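You operate a simulated robot arm through the tools that you are given. There is no shell and no other tool. Be economical: measure what you need, move in short steps, check, and stop when the job is done.

The job below is to be done with a simulated robot arm. You get a single attempt, and the scene is never put back.

JOB
Fetch the purple pad and set it on top of the black wheel. Take the yellow squeegee on the middle island bench top and put it away on the drain board. Take the orange tub and put it on the top of the steel wall shelf. Take the white scoop on the middle island bench top and put it away on the top of the green-legged table. Put the purple-banded bag on the low shelf of the sorting bench. Put the orange tin on the top of the small grey table. Open the island bench drawer, put the white pipe tee from there on the low shelf of the short island bench and shut the drawer again. Open the wash tank heater door. Any order will do. Set down upright: orange tub, purple-banded bag, orange tin.

It is judged by the outcome, as a careful person would: the job done as asked, and still so three seconds after it is handed in. It fails if anything else is knocked over, pushed out of place, dropped, spilled or broken.

ROBOT AND FRAMES
A 7-joint arm with a fingered hand on a trunk, on a base that drives. Base frame: it is fixed to the floor where the robot stands at the start and does not move with it; the origin is under the middle of the robot, x ahead of it, y to its left, z up; the surface under the hand at the start is at about z = 800. Units: mm, rad, N and s.
With the tool pointing down near the work surface it reaches from about 100 to 840 mm from the robot's upright axis, wherever it stands. Its first joint turns from -1.204 to 3.002 rad. Places, roughly: black wheel (8x8x4 cm) [600, 100, 800]; drain board [2500, 8700, 800]; island bench drawer [1400, 5900, 700]; low shelf of the short island bench [4300, 7000, 200]; low shelf of the sorting bench [-1400, 3600, 200]; orange tin (8x8x9 cm) [4700, 6800, 800]; orange tub (12x10x15 cm) [600, -800, 900]; purple pad (6x5x5 cm) [700, -100, 800]; purple-banded bag (11x8x13 cm) [-1100, -400, 800]; top of the green-legged table [5800, 5900, 800]; top of the small grey table [7000, 8800, 800]; top of the steel wall shelf (24x116 cm) [2740, -4180, 1280]; wash tank heater door [7500, 3200, 800]; white pipe tee (11x8x5 cm) [1400, 5800, 700]; white scoop (10x9x10 cm) [900, -1200, 800]; yellow squeegee (15x4x8 cm) [500, -600, 800]. Payload 3.4 kg.
The tool frame sits at the grasp point between the pads (the TCP): z along the fingers, y along the line on which they close. The tips reach 39 mm beyond it. The gripper opens to 180 mm. The gripper's body begins 111 mm behind the TCP. The gripper is a hand of 3 fingers: y runs from the thumb to the fingers, the wrist lies at [0, 0, -262] in the tool frame.
Orientation is that of the tool frame in the base frame, as a unit quaternion [w, x, y, z]. With the fingers straight down and closing along the base's y, the tool's x points along the base's -x, its y along +y and its z along -z.

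CONTROLS
- The arm moves only by the tool move_arm. Its argument "motion" is a list that holds one entry, the list of rows, each a list of 6 numbers: the turn, a rotation vector about the tool's x, y, z in units of 120 degrees (1.0 is 120 degrees), then the shift along the tool's x, y, z in units of 100 mm (1.0 is 100 mm). In form: [[[rx, ry, rz, tx, ty, tz], ...]]. A call has 1 to 10 rows; each row is the pose to reach, as a shift and turn from the pose commanded when the call began, along the tool's axes at that moment. A call with a number of a shift or a turn outside -1 to 1 is refused whole. A row lasts 0.2 s, in which the tool goes at most 50 mm and 0.15 rad; a call with a longer step from one row to the next is refused whole. A pose out of reach is approached as far as the arm can. The call stops where the force on the tool passes 40 N (or 10 N more than at its start, if that is more) or the arm is blocked; 0.2 s more then pass. In this call time passes only in rows, and 0.2 s behind the last. The reply holds the time, the measured pose of the TCP, the force on the tool along the base axes, the opening and the grip force, in the units named above and with some noise, with the torque about the TCP (base axes, N m) and any sound that the robot's microphone picked up, and new pictures: "pictures" is both (left out), scene, wrist or none.
- Cameras (640 x 400 px; columns grow to the right, rows downward): "scene" is now at [329, -49, 1547.3]; the picture's right is [-0.87, 0.49, 0.01], its down [0.46, 0.81, -0.36] and it looks along [-0.18, -0.31, -0.93] (base axes); focal length 214 px, centre (320, 200). "wrist" rides on the gripper at [63, -36, -128] in the tool frame; the picture's right is [0.50, 0.87, 0.00], its down [-0.75, 0.43, -0.49] and it looks along [-0.43, 0.25, 0.87] (tool axes); focal length 226 px, centre (320, 200). There is no depth. A picture from a camera that has moved, and an enlarged one, comes with that camera's place and axes in the base frame and with its lens. The place of the scene camera against the robot may be out by one fixed shift of up to 25 mm in any direction.
- raise_lower(by): slides the trunk up (or, below 0, down) by that many mm; the arm and the scene camera ride with it, the base frame stays. It gives what a move gives, with no picture.
- roll_base(legs): drives the robot by 1 to 6 legs, each [ahead, left, turn to the left] in mm, mm and rad, along the robot's own axes; the way and the turn of a leg run together, so that a leg with both is an arc; at most 1500 mm and 3.142 rad a leg. The arm and the cameras ride along, it lands a little off, and it stops where it bumps. It gives what a move gives, and a new picture of the scene camera.
- move_fingers(finger1, finger2, thumb_bend): sets how far each is bent, from 0 (flat) to 1 (curled in); at 0.3 the hand is open as for a grip, at 0.7 the pads meet at the TCP. One left out holds its place. A second passes; each finger stops where it meets its share of the squeeze, and holds until it gets a number again. It is the only way to open and close the hand. It gives what a move gives, with no picture; readings hold the bend of each and the force on the fingers (four entries, about 0 where the hand has none), thumb and palm.
- aim_head(pan, tilt): turns the head with the scene camera to pan (to the left, within 2.496 rad either way) and tilt (down, from -0.506 to 1.204), counted from straight ahead of the robot. It gives what a move gives, and a new picture of the scene camera.
- enlarge(camera, box): a new picture of the part [left, top, right, bottom] of that camera's present view, enlarged. The clock stands still meanwhile.
- close_job(): hands the job in; it is judged then, once.

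Go step by step. Nothing tells you exact positions but the pictures and the camera data: compare them with the known pose of the tool, close in by small moves and look again before you grip or let go. The budget is 493 turns and 360 pictures, counting those below and the enlarged ones. Unless the task says otherwise, let go and move clear before handing in.

The tools are called after "Request:" by a JSON object that holds its "method" and its "body". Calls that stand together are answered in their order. move_arm: Moves the arm, as the interface text tells. Its arguments: {"type":"object","properties":{"motion":{"type":"array"},"pictures":{"type":"string","enum":["both","scene","wrist","none"]}},"required":["motion"]} The other tools are called the same way: raise_lower (by) slides the trunk up or down; move_fingers (finger1, finger2, thumb_bend) moves the fingers one by one; roll_base (legs) drives the base; aim_head (pan, tilt) turns the head that bears the scene camera; enlarge (camera, box) takes an enlarged picture of a part of a camera's view; close_job () hands the job in.

At the start:

```text
time: 0.0
eef_pos: [305.1, -427.6, 1088.4]
ee_rot: [-0.001, -0.001, 1.0, 0.0]
force: [-0.9, -0.1, -0.6]
torque: [0.03, 0.04, -0.01]
width: 179.5
grasp_force: 0.0
shape: jaw
bend: [0.3, 0.3, 0.3]
finger forces: [0.0, 0.1, 0.0, 0.0, 0.0, 0.0]
trunk travel left (down, up): [-75.0, 467.0]
robot x, y, heading: [-3.1, -1.2, 0.001]
head pan, tilt: [-2.084, 1.201]
```

scene: 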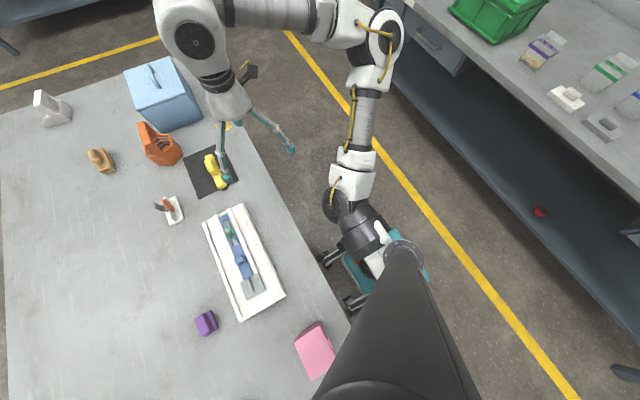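
wrist: 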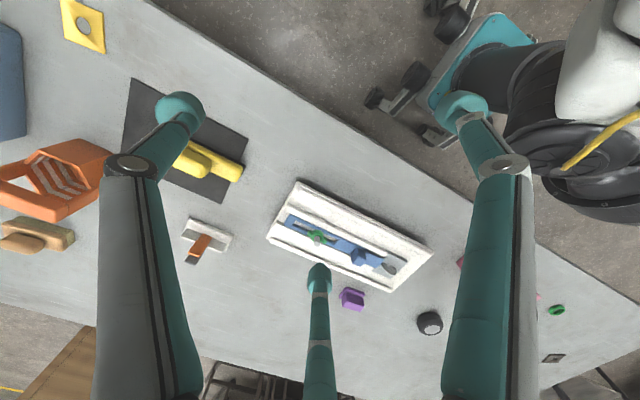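

The bench lies ahead, with the pad, squeegee, tub and scoop on it. I'll look closer at it before moving.

Request:
{"method": "enlarge", "body": {"camera": "scene", "box": [20, 50, 260, 200]}}

Request:
{"method": "enlarge", "body": {"camera": "wrist", "box": [280, 220, 600, 400]}}

Request:
{"method": "enlarge", "body": {"camera": "scene", "box": [400, 0, 640, 150]}}

```text
2.67 times, centred on (140, 125) of scene
camera zoom: at [329.0, -49.0, 1547.3], right [-0.87, 0.49, 0.01], down [0.46, 0.81, -0.36], along [-0.18, -0.31, -0.93], focal length 572 px, centre (800, 400)
```

zoom: 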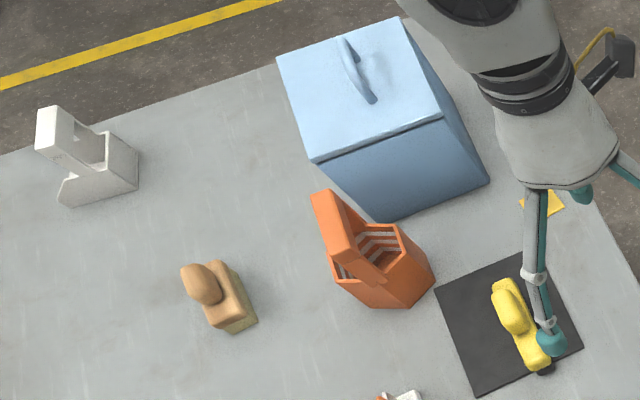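

```text
2.00 times, centred on (440, 310) of wrist
camera zoom: at [243.4, -461.9, 1216.5], right [-0.5, 0.87, 0.0], down [0.75, 0.43, 0.49], along [0.43, 0.25, -0.87], focal length 452 px, centre (80, -20)
```

zoom: 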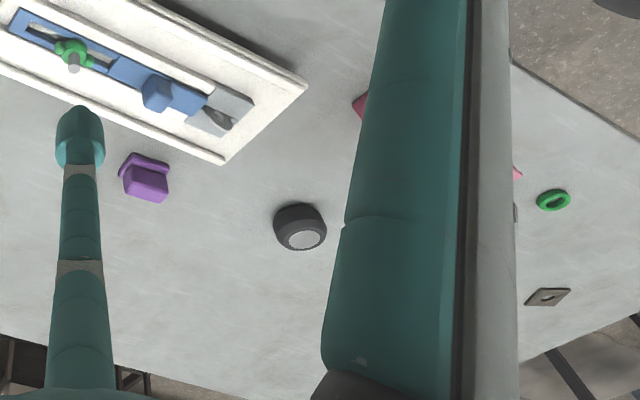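

```text
2.67 times, centred on (520, 75) of scene
camera zoom: at [329.0, -49.0, 1547.3], right [-0.87, 0.49, 0.01], down [0.46, 0.81, -0.36], along [-0.18, -0.31, -0.93], focal length 572 px, centre (-213, 533)
```

zoom: 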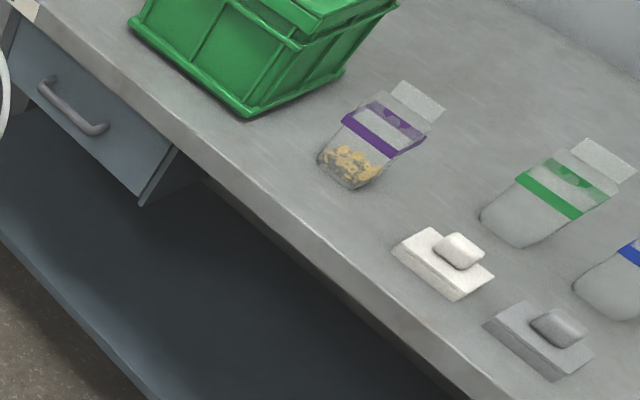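

The bench items are clear now. Next I turn the head to view the pad and the wheel.

Request:
{"method": "aim_head", "body": {"pan": -0.2, "tilt": 1.0}}

Request:
{"method": "aim_head", "body": {"pan": 0.8, "tilt": 0.2}}

Request:
{"method": "aim_head", "body": {"pan": 2.3, "tilt": 0.2}}

Request:
{"method": "aim_head", "body": {"pan": -1.0, "tilt": 0.2}}

```text
time: 1.9
eef_pos: [303.9, -423.2, 1090.8]
ee_rot: [0.001, -0.001, 1.0, -0.001]
force: [0.2, 0.2, 0.3]
torque: [0.03, -0.01, -0.04]
width: 179.7
grasp_force: 0.0
shape: jaw
bend: [0.3, 0.3, 0.3]
finger forces: [0.0, 0.0, 0.0, 0.0, 0.1, 0.1]
trunk travel left (down, up): [-75.0, 467.0]
robot x, y, heading: [0.7, 1.5, 0.004]
head pan, tilt: [-0.201, 1.0]
camera scene: at [424.8, -14.1, 1559.8], right [-0.2, -0.98, 0.0], down [-0.83, 0.17, -0.54], along [0.53, -0.1, -0.84], focal length 214 px, centre (320, 200)
```

scene: 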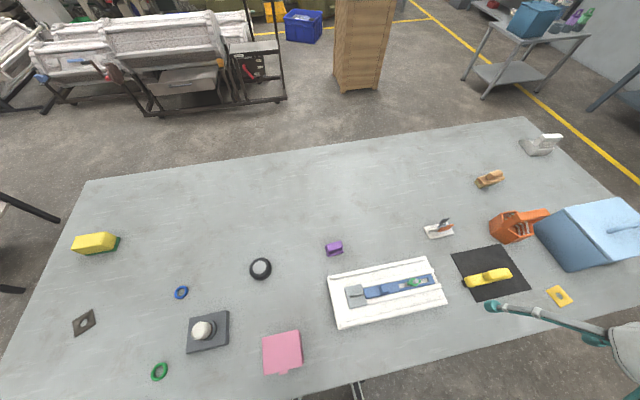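

```text
time: 3.1
eef_pos: [304.2, -420.9, 1090.1]
ee_rot: [0.001, 0.0, 1.0, -0.002]
force: [-0.6, 0.2, 0.0]
torque: [0.0, -0.01, -0.01]
width: 180.1
grasp_force: 0.0
shape: jaw
bend: [0.3, 0.3, 0.3]
finger forces: [0.0, 0.1, 0.0, 0.0, 0.0, 0.1]
trunk travel left (down, up): [-75.0, 467.0]
robot x, y, heading: [-2.4, -1.8, 0.005]
head pan, tilt: [0.799, 0.201]
camera scene: at [421.6, 66.1, 1629.0], right [0.72, -0.7, -0.01], down [-0.14, -0.14, -0.98], along [0.68, 0.7, -0.2], focal length 214 px, centre (320, 200)
```

scene: 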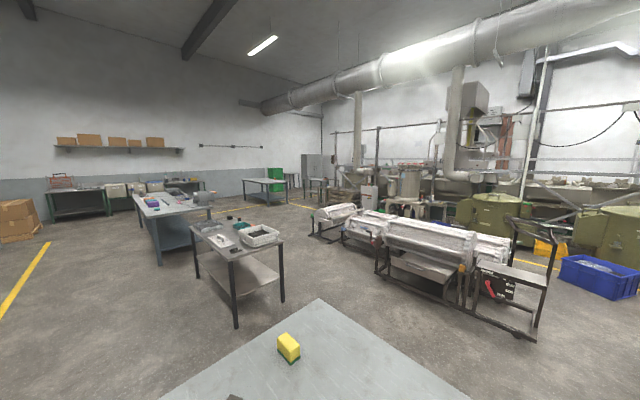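

```text
time: 4.7
eef_pos: [303.5, -421.3, 1090.3]
ee_rot: [0.001, 0.0, 1.0, -0.002]
force: [0.8, 0.2, -0.7]
torque: [0.0, 0.0, -0.02]
width: 179.9
grasp_force: 0.0
shape: jaw
bend: [0.3, 0.3, 0.3]
finger forces: [0.0, 0.0, 0.0, 0.0, 0.0, 0.0]
trunk travel left (down, up): [-75.0, 467.0]
robot x, y, heading: [-2.7, 2.7, 0.001]
head pan, tilt: [2.3, 0.201]
camera scene: at [294.7, 68.9, 1629.4], right [0.75, 0.67, 0.0], down [0.13, -0.14, -0.98], along [-0.65, 0.73, -0.19], focal length 214 px, centre (320, 200)
```

scene: 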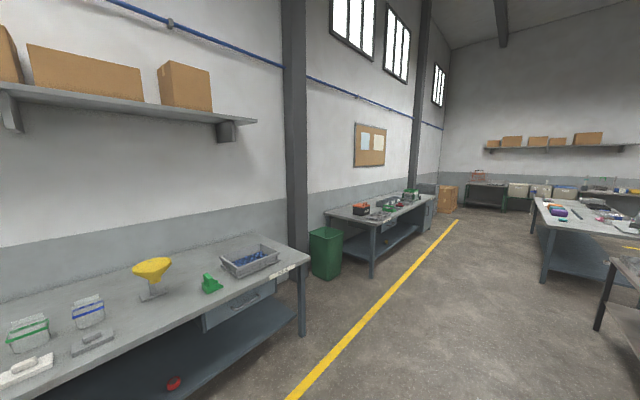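

```text
time: 7.5
eef_pos: [303.9, -422.1, 1091.3]
ee_rot: [0.001, 0.0, 1.0, -0.001]
force: [0.3, -0.2, -0.1]
torque: [0.01, 0.01, -0.01]
width: 180.0
grasp_force: 0.0
shape: jaw
bend: [0.3, 0.3, 0.3]
finger forces: [0.0, 0.1, 0.1, 0.0, 0.1, 0.0]
trunk travel left (down, up): [-75.0, 467.0]
robot x, y, heading: [1.7, -0.6, 0.001]
head pan, tilt: [-1.0, 0.201]
camera scene: at [407.0, -78.9, 1628.3], right [-0.84, -0.54, 0.0], down [-0.11, 0.17, -0.98], along [0.53, -0.82, -0.2], focal length 214 px, centre (320, 200)
```

scene: 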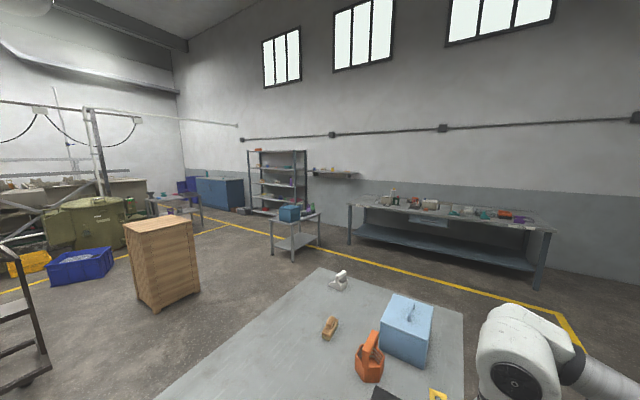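

The pad is near (674,-109) and the wheel near (660,150). I move the tool over the pad.

Request:
{"method": "move_arm", "body": {"motion": [[[0, 0, 0, -0.33, 0.27, 0], [0, 0, 0, -0.66, 0.54, 0], [0, 0, 0, -0.99, 0.8, 0]]], "pictures": "none"}}

Request:
{"method": "move_arm", "body": {"motion": [[[0, 0, 0, -0.33, 0.27, 0], [0, 0, 0, -0.66, 0.54, 0], [0, 0, 0, -0.99, 0.8, 0]]], "pictures": "none"}}

Request:
{"method": "move_arm", "body": {"motion": [[[0, 0, 0, -0.33, 0.27, 0], [0, 0, 0, -0.66, 0.54, 0], [0, 0, 0, -0.99, 0.8, 0]]], "pictures": "none"}}

Request:
{"method": "move_arm", "body": {"motion": [[[0, 0, 0, -0.35, 0.35, 0.2], [0, 0, 0, -0.73, 0.73, 0.4]]], "pictures": "both"}}

```text
time: 8.3
eef_pos: [403.2, -343.6, 1090.1]
ee_rot: [0.0, 0.0, 1.0, -0.002]
force: [0.3, -0.7, 0.4]
torque: [0.01, 0.02, -0.02]
width: 179.9
grasp_force: 0.2
shape: jaw
bend: [0.3, 0.3, 0.3]
finger forces: [0.0, 0.0, 0.0, 0.0, 0.0, 0.0]
trunk travel left (down, up): [-75.0, 467.0]
robot x, y, heading: [-0.7, -1.4, -0.001]
head pan, tilt: [-1.0, 0.201]
```

```text
time: 9.1
eef_pos: [503.3, -262.4, 1090.9]
ee_rot: [-0.001, 0.001, 1.0, -0.001]
force: [0.7, -0.3, -0.4]
torque: [-0.01, 0.05, -0.04]
width: 179.9
grasp_force: 0.0
shape: jaw
bend: [0.3, 0.3, 0.3]
finger forces: [0.1, 0.0, 0.1, 0.0, 0.0, 0.0]
trunk travel left (down, up): [-75.0, 467.0]
robot x, y, heading: [3.0, 0.2, -0.0]
head pan, tilt: [-1.0, 0.201]
```

```text
time: 9.9
eef_pos: [603.8, -181.4, 1086.3]
ee_rot: [-0.001, 0.001, 1.0, -0.002]
force: [-0.9, -0.7, -0.7]
torque: [0.02, 0.05, -0.03]
width: 179.9
grasp_force: 0.1
shape: jaw
bend: [0.3, 0.3, 0.3]
finger forces: [0.0, 0.1, 0.1, 0.1, 0.0, 0.1]
trunk travel left (down, up): [-75.0, 467.0]
robot x, y, heading: [1.0, 1.9, 0.004]
head pan, tilt: [-1.0, 0.201]
```

```text
refused: row 1 steps farther than a row can; nothing moved
```

Request:
{"method": "move_arm", "body": {"motion": [[[0, 0, 0, -0.25, 0.25, 0.2], [0, 0, 0, -0.5, 0.5, 0.4], [0, 0, 0, -0.73, 0.73, 0.6], [0, 0, 0, -0.73, 0.73, 1.0]]], "pictures": "wrist"}}

Request:
{"method": "aim_head", "body": {"pan": -0.2, "tilt": 1.0}}

```text
time: 10.9
eef_pos: [658.2, -133.5, 983.6]
ee_rot: [0.0, 0.0, 1.0, -0.002]
force: [0.7, 1.3, 0.5]
torque: [0.0, -0.01, -0.01]
width: 180.0
grasp_force: 0.1
shape: jaw
bend: [0.3, 0.3, 0.3]
finger forces: [0.0, 0.0, 0.0, 0.0, 0.1, 0.0]
out of reach, approached as far as the arm can: row 2, 3, 4
trunk travel left (down, up): [-75.0, 467.0]
robot x, y, heading: [-0.6, 3.4, -0.004]
head pan, tilt: [-1.0, 0.201]
camera wrist: at [596.7, -168.9, 1112.0], right [-0.5, 0.87, 0.0], down [0.75, 0.44, 0.49], along [0.43, 0.24, -0.87], focal length 226 px, centre (320, 200)
```

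wrist: 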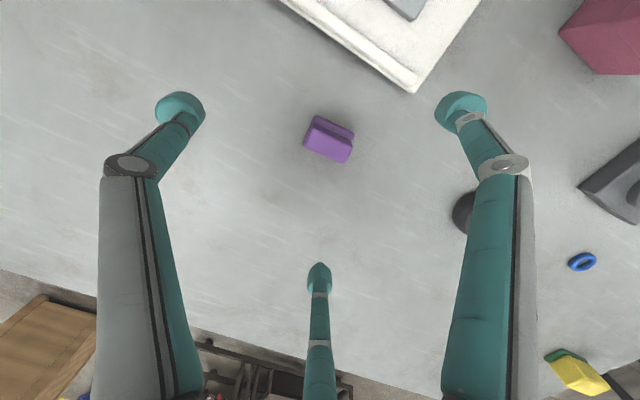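

```text
time: 12.1
eef_pos: [658.8, -133.6, 984.2]
ee_rot: [0.001, 0.0, 1.0, -0.002]
force: [0.5, 0.7, 0.2]
torque: [-0.02, 0.02, 0.03]
width: 179.8
grasp_force: 0.0
shape: jaw
bend: [0.3, 0.3, 0.3]
finger forces: [0.0, 0.1, 0.0, 0.0, 0.1, 0.1]
trunk travel left (down, up): [-75.0, 467.0]
robot x, y, heading: [2.5, 4.8, -0.005]
head pan, tilt: [-0.201, 1.0]
camera scene: at [429.6, -12.0, 1558.6], right [-0.2, -0.98, 0.0], down [-0.83, 0.17, -0.54], along [0.52, -0.11, -0.84], focal length 214 px, centre (320, 200)
```

scene: 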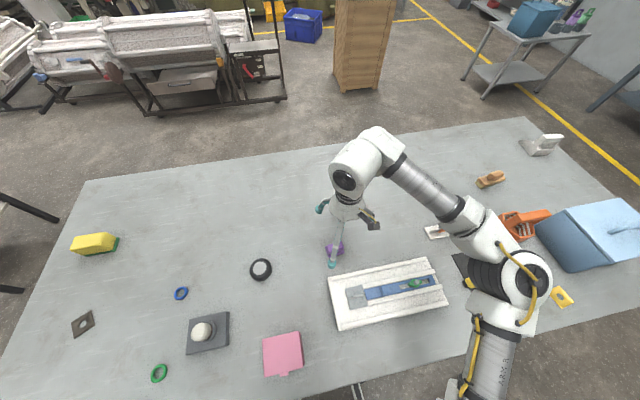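

The wrist view puts the pad at about (657,-123), so the scene camera is off by about (17,14). I go down part way and check the pose.

Request:
{"method": "move_arm", "body": {"motion": [[[0, 0, 0, 0.1, -0.1, 0.3], [0, 0, 0, 0.2, -0.15, 0.6]]], "pictures": "wrist"}}

```text
time: 12.7
eef_pos: [638.1, -148.3, 924.1]
ee_rot: [0.001, 0.0, 1.0, -0.002]
force: [-0.1, 0.2, -0.8]
torque: [0.02, 0.01, 0.01]
width: 180.0
grasp_force: 0.1
shape: jaw
bend: [0.3, 0.3, 0.3]
finger forces: [0.0, 0.0, 0.0, 0.0, 0.0, 0.0]
trunk travel left (down, up): [-75.0, 467.0]
robot x, y, heading: [-0.7, -1.1, -0.001]
head pan, tilt: [-0.201, 1.0]
camera wrist: at [576.4, -183.0, 1051.8], right [-0.5, 0.87, 0.0], down [0.75, 0.44, 0.49], along [0.43, 0.24, -0.87], focal length 226 px, centre (320, 200)
```

wrist: 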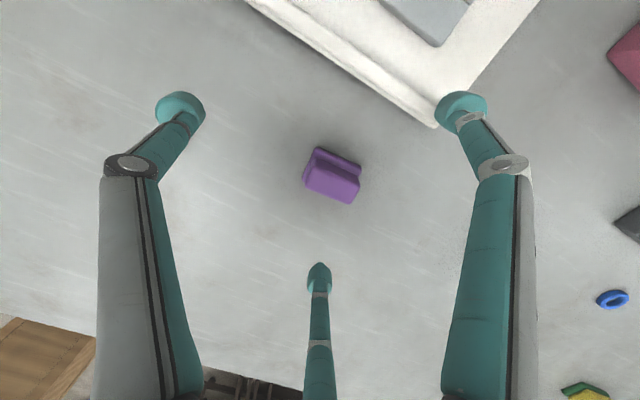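

Pad at (655,-123), with the tray close by. I'll half-close the fingers, then go down over the pad.

Request:
{"method": "move_fingers", "body": {"finger1": 0.45, "finger2": 0.45, "thumb_bend": 0.45}}

Request:
{"method": "move_arm", "body": {"motion": [[[0, 0, -0.067, -0.17, 0.25, 0.25], [0, 0, -0.067, -0.17, 0.25, 0.5]]], "pictures": "wrist"}}

```text
time: 13.7
eef_pos: [638.9, -148.7, 923.8]
ee_rot: [0.001, 0.001, 1.0, -0.001]
force: [-0.1, -1.1, -0.2]
torque: [0.0, 0.03, -0.03]
width: 93.2
grasp_force: 0.1
shape: fingers
bend: [0.45, 0.45, 0.45]
finger forces: [0.0, 0.0, 0.1, 0.0, 0.0, 0.0]
trunk travel left (down, up): [-75.0, 467.0]
robot x, y, heading: [-1.9, -1.4, 0.004]
head pan, tilt: [-0.201, 1.0]
```

```text
time: 14.3
eef_pos: [656.7, -124.1, 874.1]
ee_rot: [0.001, -0.071, 0.998, -0.002]
force: [0.5, 0.5, 0.6]
torque: [-0.03, 0.02, 0.02]
width: 93.1
grasp_force: 0.0
shape: fingers
bend: [0.45, 0.45, 0.45]
finger forces: [0.1, 0.0, 0.0, 0.0, 0.0, 0.1]
trunk travel left (down, up): [-75.0, 467.0]
robot x, y, heading: [-0.9, -2.2, -0.001]
head pan, tilt: [-0.201, 1.0]
camera wrist: at [599.3, -167.3, 1002.6], right [-0.62, 0.79, 0.0], down [0.68, 0.54, 0.49], along [0.39, 0.3, -0.87], focal length 226 px, centre (320, 200)
```

wrist: 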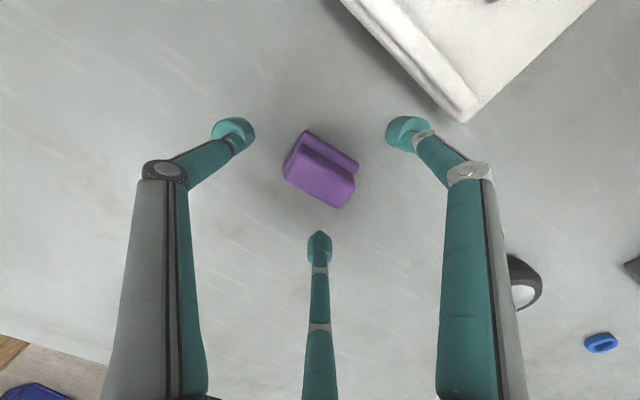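

Request:
{"method": "move_arm", "body": {"motion": [[[0, 0, -0.04, 0, 0, 0.28]]], "pictures": "none"}}

Request:
{"method": "move_fingers", "body": {"finger1": 0.7, "finger2": 0.7, "thumb_bend": 0.7}}

Request:
{"method": "move_arm", "body": {"motion": [[[0, 0, 0, 0, 0, -0.25], [0, 0, 0, 0, 0, -0.5], [0, 0, 0, 0, 0, -0.7]]], "pictures": "wrist"}}

```text
time: 14.7
eef_pos: [658.5, -123.5, 845.1]
ee_rot: [0.0, -0.111, 0.994, -0.001]
force: [0.6, -0.1, 2.4]
torque: [0.05, 0.17, 0.03]
width: 92.4
grasp_force: 1.2
shape: fingers
bend: [0.45, 0.45, 0.45]
finger forces: [3.4, 0.1, 0.1, 0.1, 0.0, 0.1]
trunk travel left (down, up): [-75.0, 467.0]
robot x, y, heading: [0.4, 0.7, -0.003]
head pan, tilt: [-0.201, 1.0]
```

```text
time: 15.7
eef_pos: [658.0, -123.1, 844.9]
ee_rot: [0.0, -0.112, 0.994, -0.001]
force: [-0.6, 1.4, 4.4]
torque: [0.13, 0.13, 0.01]
width: 29.2
grasp_force: 13.8
shape: fingers
bend: [0.6, 0.6, 0.64]
finger forces: [10.7, 8.4, 0.0, 0.1, 8.3, 0.0]
trunk travel left (down, up): [-75.0, 467.0]
robot x, y, heading: [0.5, -0.5, -0.004]
head pan, tilt: [-0.201, 1.0]
```

```text
time: 16.5
eef_pos: [656.4, -121.1, 916.5]
ee_rot: [0.0, -0.111, 0.994, -0.001]
force: [0.0, 0.1, 0.2]
torque: [-0.01, 0.01, -0.01]
width: 28.9
grasp_force: 11.8
shape: fingers
bend: [0.6, 0.6, 0.65]
finger forces: [7.6, 7.5, 0.0, 0.0, 8.7, 0.0]
trunk travel left (down, up): [-75.0, 467.0]
robot x, y, heading: [0.5, -4.8, 0.002]
head pan, tilt: [-0.201, 1.0]
camera wrist: at [604.1, -169.6, 1045.8], right [-0.68, 0.73, 0.0], down [0.64, 0.59, 0.49], along [0.36, 0.33, -0.87], focal length 226 px, centre (320, 200)
```

wrist: 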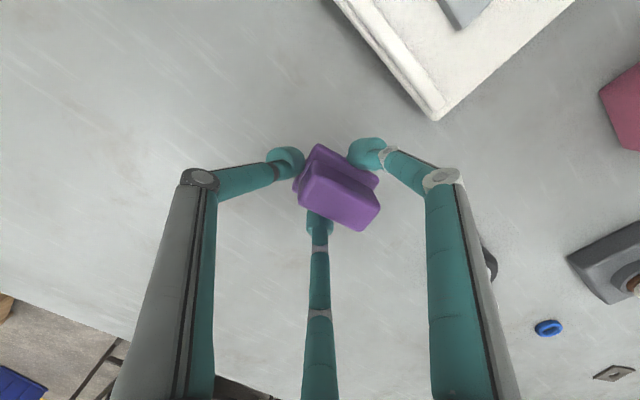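

The pad is held. I carry it towards the wheel.

Request:
{"method": "move_arm", "body": {"motion": [[[0, 0, 0.107, -0.1, 0.48, 0], [0, 0, 0.107, -0.1, 0.92, 0]]], "pictures": "none"}}

Request:
{"method": "move_arm", "body": {"motion": [[[0, 0, 0, 0, 0.48, 0], [0, 0, 0, 0, 0.96, 0]]], "pictures": "both"}}

```text
refused: row 1 steps farther than a row can; nothing moved
```

```text
time: 17.1
eef_pos: [608.1, -87.8, 915.2]
ee_rot: [0.001, -0.111, 0.994, -0.001]
force: [-0.6, 0.4, -0.6]
torque: [-0.01, -0.02, 0.02]
width: 28.7
grasp_force: 12.2
shape: fingers
bend: [0.6, 0.6, 0.65]
finger forces: [7.5, 7.4, 0.0, 0.0, 8.7, 0.0]
out of reach, approached as far as the arm can: row 1, 2
trunk travel left (down, up): [-75.0, 467.0]
robot x, y, heading: [-1.5, -0.7, 0.001]
head pan, tilt: [-0.201, 1.0]
camera scene: at [426.7, -12.4, 1559.8], right [-0.2, -0.98, 0.0], down [-0.83, 0.17, -0.54], along [0.53, -0.1, -0.84], focal length 214 px, centre (320, 200)
camera wrist: at [554.9, -136.6, 1044.1], right [-0.68, 0.73, 0.0], down [0.64, 0.59, 0.49], along [0.36, 0.33, -0.87], focal length 226 px, centre (320, 200)
```

scene: 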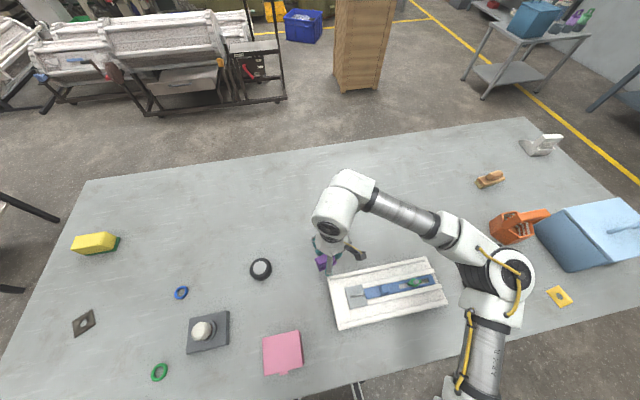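
wrist: 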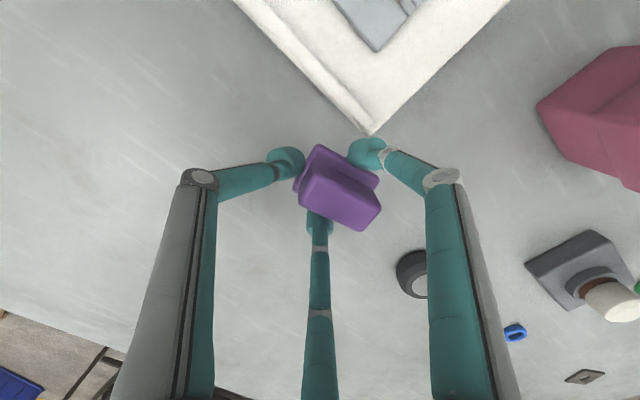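

The arm can't reach far left from here, so I slide the base left along the bench.

Request:
{"method": "roll_base", "body": {"legs": [[0, 250, 0]]}}

```text
time: 18.9
eef_pos: [611.0, 141.0, 911.7]
ee_rot: [0.001, -0.111, 0.994, 0.004]
force: [0.1, -1.4, -0.9]
torque: [0.11, 0.06, 0.0]
width: 28.6
grasp_force: 12.0
shape: fingers
bend: [0.6, 0.6, 0.65]
finger forces: [7.5, 7.4, 0.0, 0.1, 8.8, 0.0]
trunk travel left (down, up): [-75.0, 467.0]
robot x, y, heading: [-0.8, 242.4, 0.001]
head pan, tilt: [-0.201, 1.0]
camera scene: at [430.0, 211.2, 1557.9], right [-0.2, -0.98, -0.01], down [-0.83, 0.18, -0.53], along [0.52, -0.09, -0.85], focal length 214 px, centre (320, 200)
```

scene: 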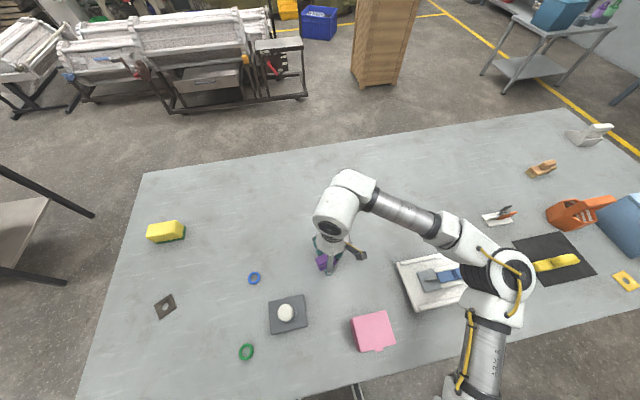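

Request:
{"method": "move_arm", "body": {"motion": [[[0, 0, 0, -0.28, -0.175, 0]]], "pictures": "both"}}

```text
time: 19.3
eef_pos: [637.3, 153.3, 919.5]
ee_rot: [0.002, -0.111, 0.994, -0.007]
force: [0.7, 0.9, -1.2]
torque: [-0.04, -0.01, 0.02]
width: 28.2
grasp_force: 11.7
shape: fingers
bend: [0.6, 0.6, 0.65]
finger forces: [7.3, 7.3, 0.0, 0.0, 8.5, 0.0]
trunk travel left (down, up): [-75.0, 467.0]
robot x, y, heading: [-2.6, 241.7, 0.002]
head pan, tilt: [-0.201, 1.0]
camera scene: at [428.2, 246.7, 1559.2], right [-0.2, -0.98, 0.01], down [-0.83, 0.16, -0.54], along [0.53, -0.11, -0.84], focal length 214 px, centre (320, 200)
camera wrist: at [582.6, 107.2, 1048.2], right [-0.68, 0.73, -0.01], down [0.64, 0.6, 0.49], along [0.37, 0.32, -0.87], focal length 226 px, centre (320, 200)
```

scene: 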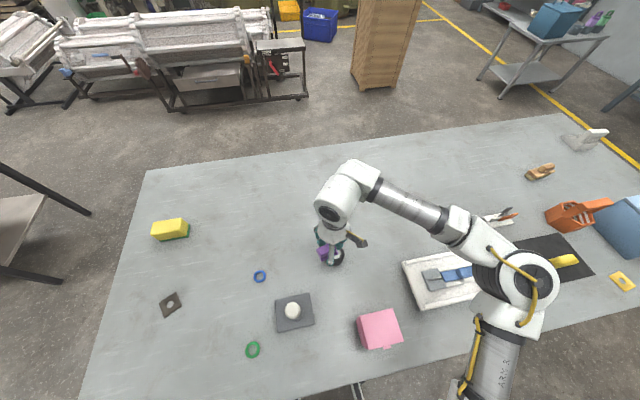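
wrist: 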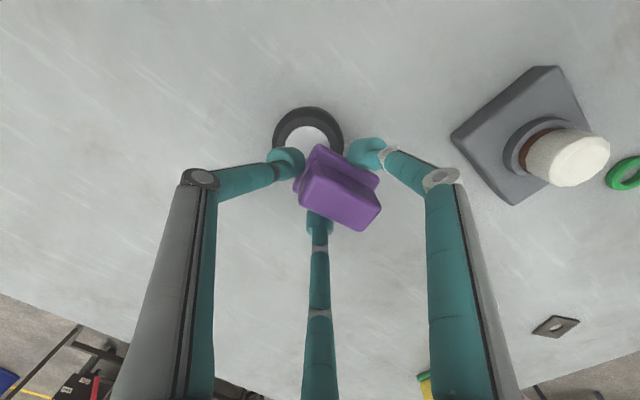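

Request:
{"method": "move_arm", "body": {"motion": [[[0, 0, 0, -0.04, -0.285, 0.2]]], "pictures": "wrist"}}

Request:
{"method": "enlarge", "body": {"camera": "scene", "box": [240, 190, 400, 290]}}

```text
time: 19.7
eef_pos: [647.9, 108.8, 897.4]
ee_rot: [0.003, -0.111, 0.994, 0.0]
force: [0.0, -1.0, -0.7]
torque: [0.02, 0.03, -0.01]
width: 28.7
grasp_force: 11.4
shape: fingers
bend: [0.6, 0.6, 0.65]
finger forces: [7.4, 7.2, 0.0, 0.1, 8.5, 0.1]
trunk travel left (down, up): [-75.0, 467.0]
robot x, y, heading: [-0.1, 241.0, 0.001]
head pan, tilt: [-0.201, 1.0]
camera wrist: at [593.6, 60.6, 1025.1], right [-0.68, 0.74, 0.0], down [0.64, 0.59, 0.5], along [0.37, 0.34, -0.87], focal length 226 px, centre (320, 200)
```

wrist: 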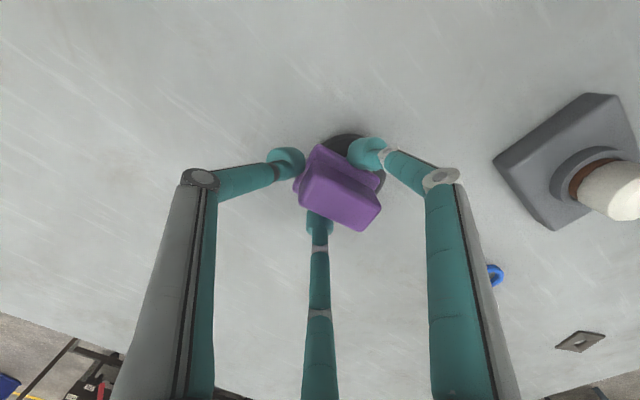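

```text
4.00 times, centred on (320, 240) of scene
camera zoom: at [428.7, 215.2, 1558.5], right [-0.2, -0.98, -0.01], down [-0.83, 0.17, -0.53], along [0.52, -0.1, -0.85], focal length 858 px, centre (320, 40)
```

zoom: 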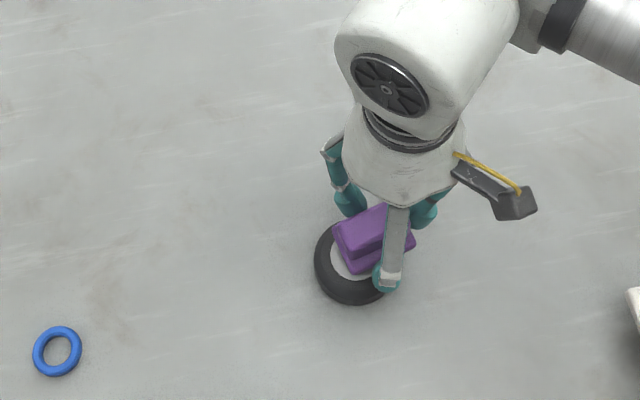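

The robot is still swaying after the drive, so I wait a little.

Request:
{"method": "move_arm", "body": {"motion": [[[0, 0, 0, 0, 0, 0], [0, 0, 0, 0, 0, 0], [0, 0, 0, 0, 0, 0], [0, 0, 0, 0, 0, 0], [0, 0, 0, 0, 0, 0]]], "pictures": "wrist"}}

```text
time: 20.9
eef_pos: [647.7, 122.0, 898.1]
ee_rot: [0.003, -0.11, 0.994, -0.003]
force: [0.2, -0.2, -0.2]
torque: [-0.02, -0.02, 0.01]
width: 28.5
grasp_force: 11.7
shape: fingers
bend: [0.6, 0.6, 0.65]
finger forces: [7.4, 7.3, 0.1, 0.1, 8.5, 0.0]
trunk travel left (down, up): [-75.0, 467.0]
robot x, y, heading: [1.7, 244.0, -0.005]
head pan, tilt: [-0.201, 1.0]
camera wrist: at [593.8, 74.5, 1026.9], right [-0.68, 0.73, -0.01], down [0.64, 0.59, 0.49], along [0.37, 0.33, -0.87], focal length 226 px, centre (320, 200)
```

wrist: 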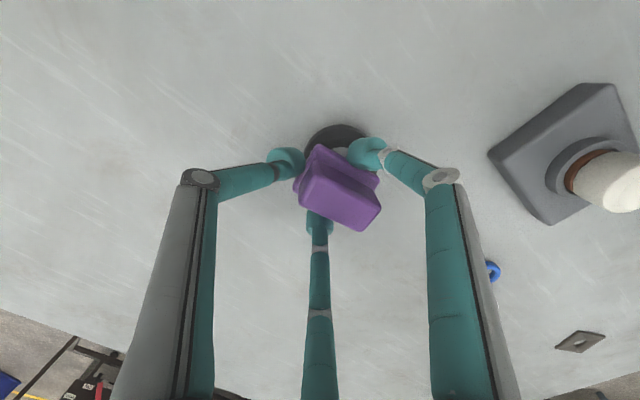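

Request:
{"method": "move_arm", "body": {"motion": [[[0, 0, 0, 0.02, 0.04, 0.05], [0, 0, 0, 0.02, 0.04, 0.1], [0, 0, 0, 0.02, 0.04, 0.1], [0, 0, 0, 0.02, 0.04, 0.1]]], "pictures": "none"}}

Request:
{"method": "enlarge", "body": {"camera": "scene", "box": [240, 190, 400, 290]}}

```text
time: 21.9
eef_pos: [644.2, 117.1, 887.1]
ee_rot: [0.002, -0.11, 0.994, -0.001]
force: [0.5, -0.5, 0.3]
torque: [0.02, 0.0, -0.05]
width: 28.8
grasp_force: 11.0
shape: fingers
bend: [0.6, 0.6, 0.65]
finger forces: [7.3, 7.4, 0.0, 0.0, 8.5, 0.0]
trunk travel left (down, up): [-75.0, 467.0]
robot x, y, heading: [-3.5, 241.4, 0.002]
head pan, tilt: [-0.201, 1.0]
```

```text
4.00 times, centred on (320, 240) of scene
camera zoom: at [429.2, 227.6, 1558.6], right [-0.2, -0.98, 0.0], down [-0.83, 0.17, -0.53], along [0.52, -0.1, -0.85], focal length 858 px, centre (320, 40)
```

zoom: 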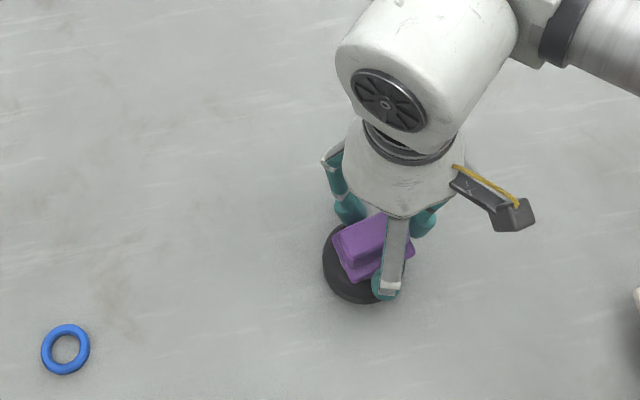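

Request:
{"method": "move_arm", "body": {"motion": [[[0, 0, 0, 0.0, 0.07, 0.03], [0, 0, 0, 0.0, 0.07, 0.06], [0, 0, 0, 0.0, 0.07, 0.06]]], "pictures": "none"}}

```text
time: 22.7
eef_pos: [643.0, 126.6, 880.0]
ee_rot: [0.002, -0.111, 0.994, -0.002]
force: [0.0, 0.9, -0.9]
torque: [0.04, 0.01, -0.02]
width: 28.2
grasp_force: 11.6
shape: fingers
bend: [0.6, 0.6, 0.65]
finger forces: [7.5, 7.4, 0.0, 0.1, 8.3, 0.0]
trunk travel left (down, up): [-75.0, 467.0]
robot x, y, heading: [0.7, 243.1, 0.002]
head pan, tilt: [-0.201, 1.0]
```

Request:
{"method": "move_arm", "body": {"motion": [[[0, 0, 0, 0, 0, 0.03]]], "pictures": "none"}}

Request:
{"method": "move_arm", "body": {"motion": [[[0, 0, 0, 0, 0, 0.03]]], "pictures": "wrist"}}

Request:
{"method": "enlarge", "body": {"camera": "scene", "box": [280, 210, 380, 270]}}

```text
time: 23.1
eef_pos: [641.3, 127.4, 881.1]
ee_rot: [0.003, -0.111, 0.994, -0.002]
force: [0.5, 0.0, 8.3]
torque: [0.1, 0.16, -0.04]
width: 28.4
grasp_force: 16.9
shape: fingers
bend: [0.61, 0.6, 0.65]
finger forces: [14.5, 8.7, 0.1, 0.0, 9.5, 0.0]
trunk travel left (down, up): [-75.0, 467.0]
robot x, y, heading: [0.8, 243.8, 0.001]
head pan, tilt: [-0.201, 1.0]
```

```text
time: 23.5
eef_pos: [641.3, 128.3, 879.5]
ee_rot: [0.005, -0.11, 0.994, -0.002]
force: [1.1, -1.6, 23.6]
torque: [0.28, 0.15, 0.02]
width: 27.8
grasp_force: 24.8
shape: fingers
bend: [0.63, 0.61, 0.64]
finger forces: [21.9, 16.7, 0.1, 0.1, 10.7, 0.1]
trunk travel left (down, up): [-75.0, 467.0]
robot x, y, heading: [-0.8, 240.7, -0.002]
head pan, tilt: [-0.201, 1.0]
camera wrist: at [586.8, 80.8, 1007.5], right [-0.68, 0.74, -0.01], down [0.63, 0.59, 0.5], along [0.37, 0.33, -0.87], focal length 226 px, centre (320, 200)
```

wrist: 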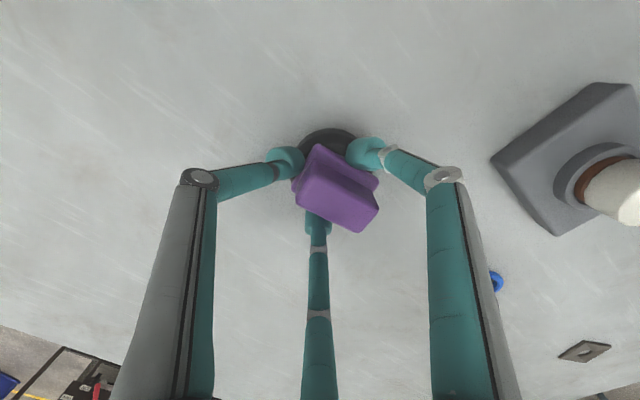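

```text
6.40 times, centred on (330, 240) of scene
camera zoom: at [423.6, 231.0, 1560.8], right [-0.2, -0.98, 0.0], down [-0.83, 0.17, -0.54], along [0.53, -0.1, -0.84], focal length 1373 px, centre (256, -56)
```

zoom: 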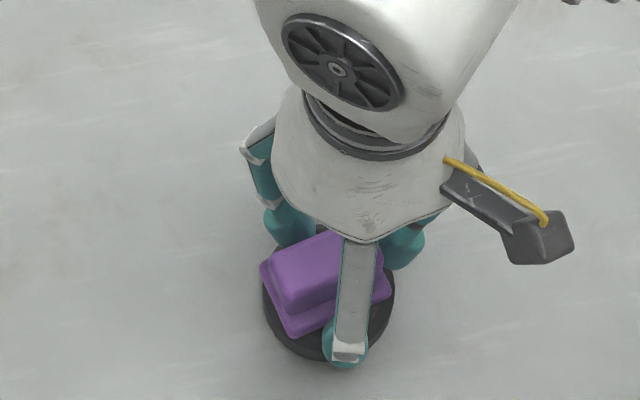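

The pad sits on the wheel, so I ease off and release.

Request:
{"method": "move_arm", "body": {"motion": [[[0, 0, 0, 0, 0, -0.04]]], "pictures": "none"}}

Request:
{"method": "move_fingers", "body": {"finger1": 0.5, "finger2": 0.5, "thumb_bend": 0.5}}

Request:
{"method": "move_fingers", "body": {"finger1": 0.35, "finger2": 0.35, "thumb_bend": 0.35}}

Request:
{"method": "move_arm", "body": {"motion": [[[0, 0, 0, 0, 0, -0.3], [0, 0, 0, 0, 0, -0.6], [0, 0, 0, 0, 0, -1.0]]], "pictures": "both"}}

```text
time: 23.9
eef_pos: [640.8, 127.2, 880.2]
ee_rot: [0.002, -0.11, 0.994, -0.002]
force: [0.1, -0.7, 14.5]
torque: [0.23, 0.03, 0.02]
width: 28.0
grasp_force: 19.9
shape: fingers
bend: [0.62, 0.61, 0.65]
finger forces: [15.1, 14.5, 0.0, 0.0, 9.3, 0.0]
trunk travel left (down, up): [-75.0, 467.0]
robot x, y, heading: [-2.0, 242.8, -0.004]
head pan, tilt: [-0.201, 1.0]
```

```text
time: 24.9
eef_pos: [643.0, 128.0, 880.0]
ee_rot: [0.003, -0.111, 0.994, -0.003]
force: [1.1, -3.9, 16.1]
torque: [0.06, 0.0, -0.03]
width: 58.1
grasp_force: 7.6
shape: fingers
bend: [0.61, 0.6, 0.5]
finger forces: [7.2, 7.6, 0.1, 0.0, 0.1, 0.0]
trunk travel left (down, up): [-75.0, 467.0]
robot x, y, heading: [-1.7, 241.7, -0.002]
head pan, tilt: [-0.201, 1.0]
```

```text
time: 25.9
eef_pos: [641.7, 127.4, 879.2]
ee_rot: [0.002, -0.11, 0.994, -0.003]
force: [-0.7, 0.1, 0.6]
torque: [-0.01, 0.0, 0.02]
width: 131.8
grasp_force: 0.1
shape: fingers
bend: [0.35, 0.35, 0.35]
finger forces: [0.0, 0.1, 0.1, 0.0, 0.1, 0.1]
trunk travel left (down, up): [-75.0, 467.0]
robot x, y, heading: [-1.3, 244.4, 0.002]
head pan, tilt: [-0.201, 1.0]
```

```text
time: 26.7
eef_pos: [642.7, 126.5, 977.2]
ee_rot: [0.0, -0.109, 0.994, -0.002]
force: [0.2, 0.1, 0.2]
torque: [0.03, 0.02, 0.0]
width: 132.0
grasp_force: 0.1
shape: fingers
bend: [0.35, 0.35, 0.35]
finger forces: [0.0, 0.0, 0.0, 0.0, 0.0, 0.1]
trunk travel left (down, up): [-75.0, 467.0]
robot x, y, heading: [0.1, 241.0, 0.001]
head pan, tilt: [-0.201, 1.0]
camera scene: at [432.6, 230.8, 1557.2], right [-0.2, -0.98, 0.0], down [-0.83, 0.17, -0.53], along [0.52, -0.1, -0.85], focal length 214 px, centre (320, 200)
camera wrist: at [589.8, 79.1, 1105.4], right [-0.67, 0.74, 0.0], down [0.64, 0.59, 0.49], along [0.36, 0.33, -0.87], focal length 226 px, centre (320, 200)
```

scene: 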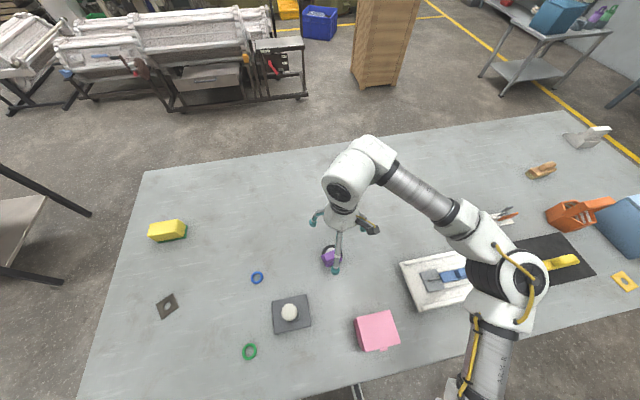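
wrist: 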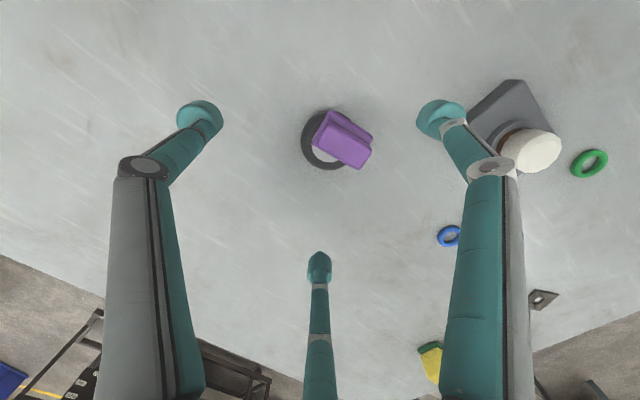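

Request:
{"method": "enlarge", "body": {"camera": "wrist", "box": [280, 90, 400, 190]}}

```text
4.00 times, centred on (340, 140) of wrist
camera zoom: at [589.8, 79.1, 1105.4], right [-0.67, 0.74, 0.0], down [0.64, 0.59, 0.49], along [0.36, 0.33, -0.87], focal length 904 px, centre (240, 440)
```

zoom: 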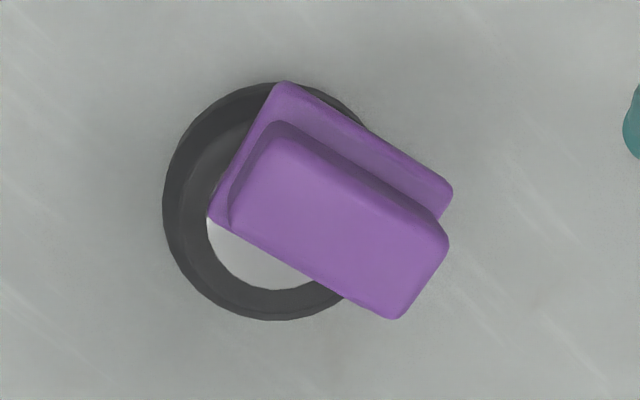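

The pad rests on the wheel. Next is the squeegee: I drive right, keeping the hand high.

Request:
{"method": "roll_base", "body": {"legs": [[0, -392, 0]]}}

Request:
{"method": "move_arm", "body": {"motion": [[[0, 0, 0.07, 0.3, -0.3, 0], [0, 0, 0.14, 0.6, -0.55, 0], [0, 0, 0.21, 0.9, -0.8, 0], [0, 0, 0.28, 0.9, -1.0, 0]]], "pictures": "none"}}

Request:
{"method": "move_arm", "body": {"motion": [[[0, 0, 0.07, 0, -0.3, 0], [0, 0, 0.14, 0, -0.5, 0], [0, 0, 0.21, 0, -0.8, 0], [0, 0, 0.28, 0, -1.0, 0], [0, 0, 0.28, 0, -1.0, 0]]], "pictures": "both"}}

```text
time: 29.1
eef_pos: [641.7, -254.5, 979.7]
ee_rot: [0.002, -0.11, 0.994, -0.005]
force: [0.2, 0.3, 0.5]
torque: [-0.04, 0.02, 0.01]
width: 131.9
grasp_force: 0.0
shape: fingers
bend: [0.35, 0.35, 0.35]
finger forces: [0.0, 0.1, 0.1, 0.0, 0.1, 0.1]
trunk travel left (down, up): [-75.0, 467.0]
robot x, y, heading: [1.9, -149.1, -0.002]
head pan, tilt: [-0.201, 1.0]
camera scene: at [430.1, -150.6, 1558.7], right [-0.2, -0.98, 0.0], down [-0.83, 0.16, -0.54], along [0.52, -0.11, -0.84], focal length 214 px, centre (320, 200)
```

scene: 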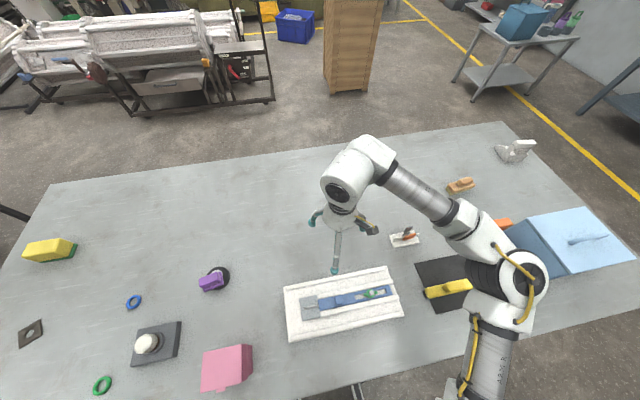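

```text
time: 30.1
eef_pos: [568.9, -371.9, 984.1]
ee_rot: [0.006, 0.182, 0.983, -0.003]
force: [0.2, -0.2, -0.2]
torque: [0.01, 0.03, 0.02]
width: 132.1
grasp_force: 0.1
shape: fingers
bend: [0.35, 0.35, 0.35]
finger forces: [0.1, 0.0, 0.0, 0.0, 0.0, 0.0]
trunk travel left (down, up): [-75.0, 467.0]
robot x, y, heading: [1.6, -146.8, 0.002]
head pan, tilt: [-0.201, 1.0]
```

```text
time: 31.3
eef_pos: [534.3, -466.7, 985.6]
ee_rot: [0.006, 0.459, 0.889, -0.001]
force: [1.2, -0.4, -0.4]
torque: [0.02, 0.0, 0.03]
width: 132.2
grasp_force: 0.1
shape: fingers
bend: [0.35, 0.35, 0.35]
finger forces: [0.0, 0.1, 0.0, 0.0, 0.0, 0.0]
trunk travel left (down, up): [-75.0, 467.0]
robot x, y, heading: [-1.5, -146.7, 0.003]
head pan, tilt: [-0.201, 1.0]
camera scene: at [428.2, -158.8, 1559.0], right [-0.2, -0.98, 0.0], down [-0.83, 0.17, -0.54], along [0.53, -0.1, -0.84], focal length 214 px, centre (320, 200)
camera wrist: at [468.2, -434.3, 1112.6], right [0.42, 0.91, 0.0], down [0.79, -0.36, 0.5], along [0.46, -0.21, -0.86], focal length 226 px, centre (320, 200)
```

scene: 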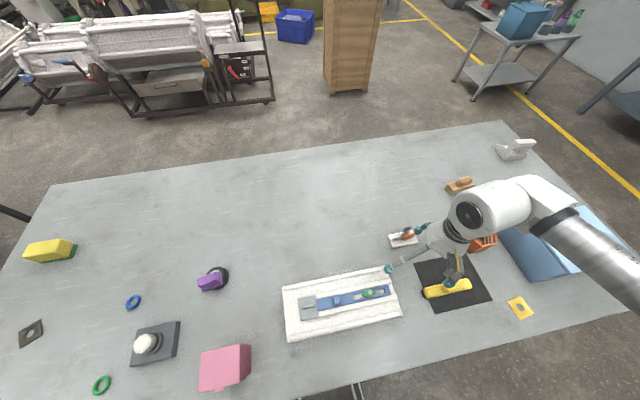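
wrist: 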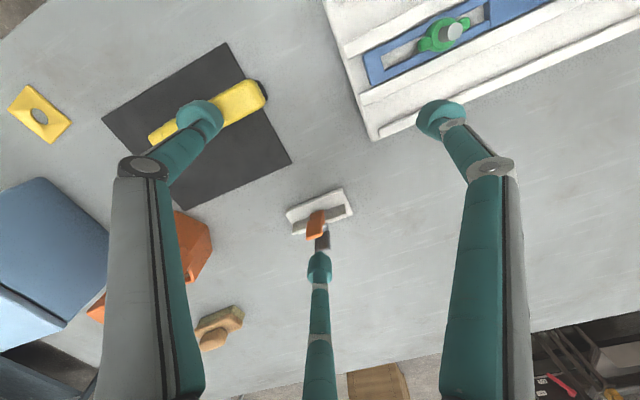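

Squeegee at about (453,-582), lying along y. I turn the hand across it and move over it.

Request:
{"method": "move_arm", "body": {"motion": [[[0, 0, 0.07, -0.15, -0.3, 0], [0, 0, 0.14, -0.3, -0.6, 0], [0, 0, 0.21, -0.47, -0.85, 0], [0, 0, 0.28, -0.47, -1.0, 0], [0, 0, 0.335, -0.47, -1.0, 0]]], "pictures": "none"}}

Request:
{"method": "move_arm", "body": {"motion": [[[0, 0, 0, 0.25, -0.23, 0.3], [0, 0, 0, 0.25, -0.23, 0.5], [0, 0, 0, 0.25, -0.23, 0.5]]], "pictures": "wrist"}}

```text
time: 32.5
eef_pos: [484.2, -592.8, 985.2]
ee_rot: [0.002, 0.732, 0.681, 0.005]
force: [0.2, 0.2, -0.3]
torque: [0.04, -0.01, -0.03]
width: 131.9
grasp_force: 0.0
shape: fingers
bend: [0.35, 0.35, 0.35]
finger forces: [0.0, 0.0, 0.0, 0.0, 0.0, 0.1]
out of reach, approached as far as the arm can: row 5
trunk travel left (down, up): [-75.0, 467.0]
robot x, y, heading: [3.1, -144.8, 0.003]
head pan, tilt: [-0.201, 1.0]
```

```text
time: 33.3
eef_pos: [465.4, -592.9, 933.2]
ee_rot: [0.002, 0.732, 0.682, 0.005]
force: [0.5, 0.0, 0.3]
torque: [0.02, -0.01, 0.01]
width: 132.2
grasp_force: 0.1
shape: fingers
bend: [0.35, 0.35, 0.35]
finger forces: [0.1, 0.0, 0.0, 0.0, 0.0, 0.1]
out of reach, approached as far as the arm can: row 1, 2, 3
trunk travel left (down, up): [-75.0, 467.0]
robot x, y, heading: [0.3, -147.3, 0.001]
head pan, tilt: [-0.201, 1.0]
camera wrist: at [432.8, -527.6, 1062.1], right [0.9, 0.44, 0.01], down [0.38, -0.78, 0.49], along [0.23, -0.44, -0.87], focal length 226 px, centre (320, 200)
```

wrist: 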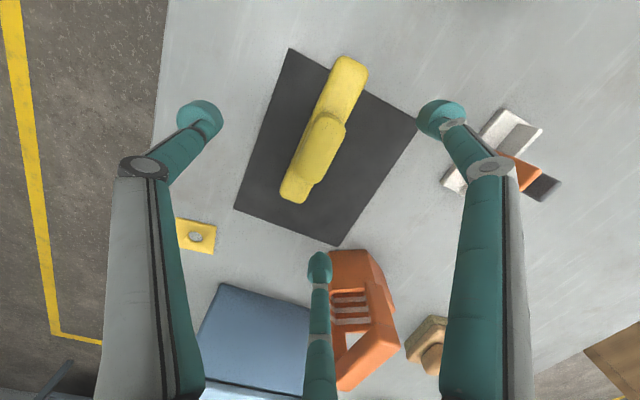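

The squeegee centre is near (462,-572), with the tub close beside it. I narrow the fingers and go down in two steps.

Request:
{"method": "move_fingers", "body": {"finger1": 0.45, "finger2": 0.45, "thumb_bend": 0.45}}

Request:
{"method": "move_arm", "body": {"motion": [[[0, 0, 0, 0.21, -0.03, 0.2], [0, 0, 0, 0.21, -0.03, 0.5]]], "pictures": "both"}}

```text
time: 34.3
eef_pos: [466.2, -592.6, 935.5]
ee_rot: [0.002, 0.731, 0.682, 0.005]
force: [0.1, 0.0, -0.2]
torque: [-0.01, 0.01, -0.01]
width: 93.4
grasp_force: 0.1
shape: fingers
bend: [0.45, 0.45, 0.45]
finger forces: [0.0, 0.1, 0.1, 0.0, 0.0, 0.0]
trunk travel left (down, up): [-75.0, 467.0]
robot x, y, heading: [0.9, -144.5, 0.009]
head pan, tilt: [-0.201, 1.0]
```

```text
time: 34.9
eef_pos: [468.6, -593.2, 882.3]
ee_rot: [0.002, 0.732, 0.681, 0.004]
force: [0.3, -1.1, 0.1]
torque: [-0.01, 0.01, 0.0]
width: 93.4
grasp_force: 0.0
shape: fingers
bend: [0.45, 0.45, 0.45]
finger forces: [0.1, 0.0, 0.0, 0.0, 0.0, 0.1]
out of reach, approached as far as the arm can: row 1, 2
trunk travel left (down, up): [-75.0, 467.0]
robot x, y, heading: [-1.4, -148.1, 0.007]
head pan, tilt: [-0.201, 1.0]
camera scene: at [428.2, -159.8, 1559.0], right [-0.2, -0.98, 0.0], down [-0.83, 0.17, -0.54], along [0.53, -0.1, -0.84], focal length 214 px, centre (320, 200)
camera wrist: at [436.3, -527.3, 1010.5], right [0.9, 0.44, 0.01], down [0.37, -0.79, 0.49], along [0.22, -0.44, -0.87], focal length 226 px, centre (320, 200)
```

scene: 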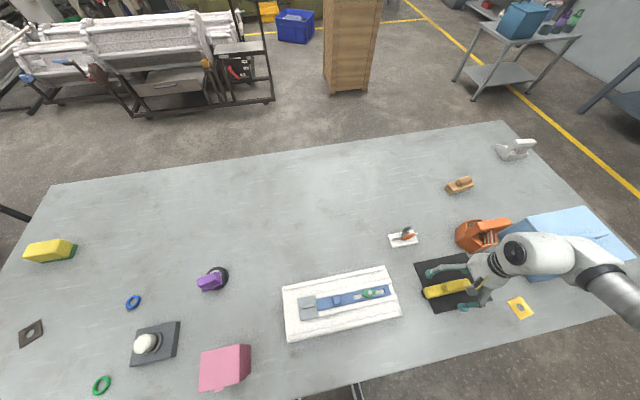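
wrist: 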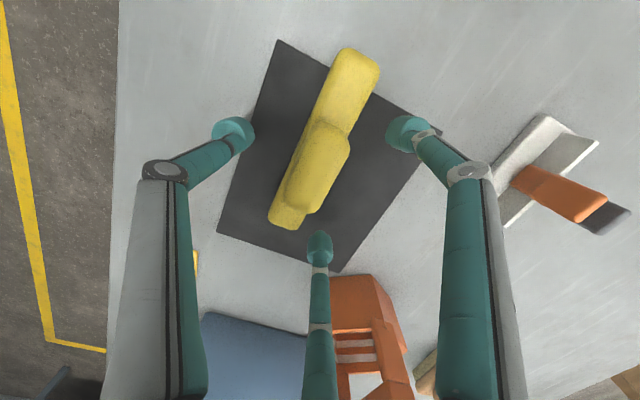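

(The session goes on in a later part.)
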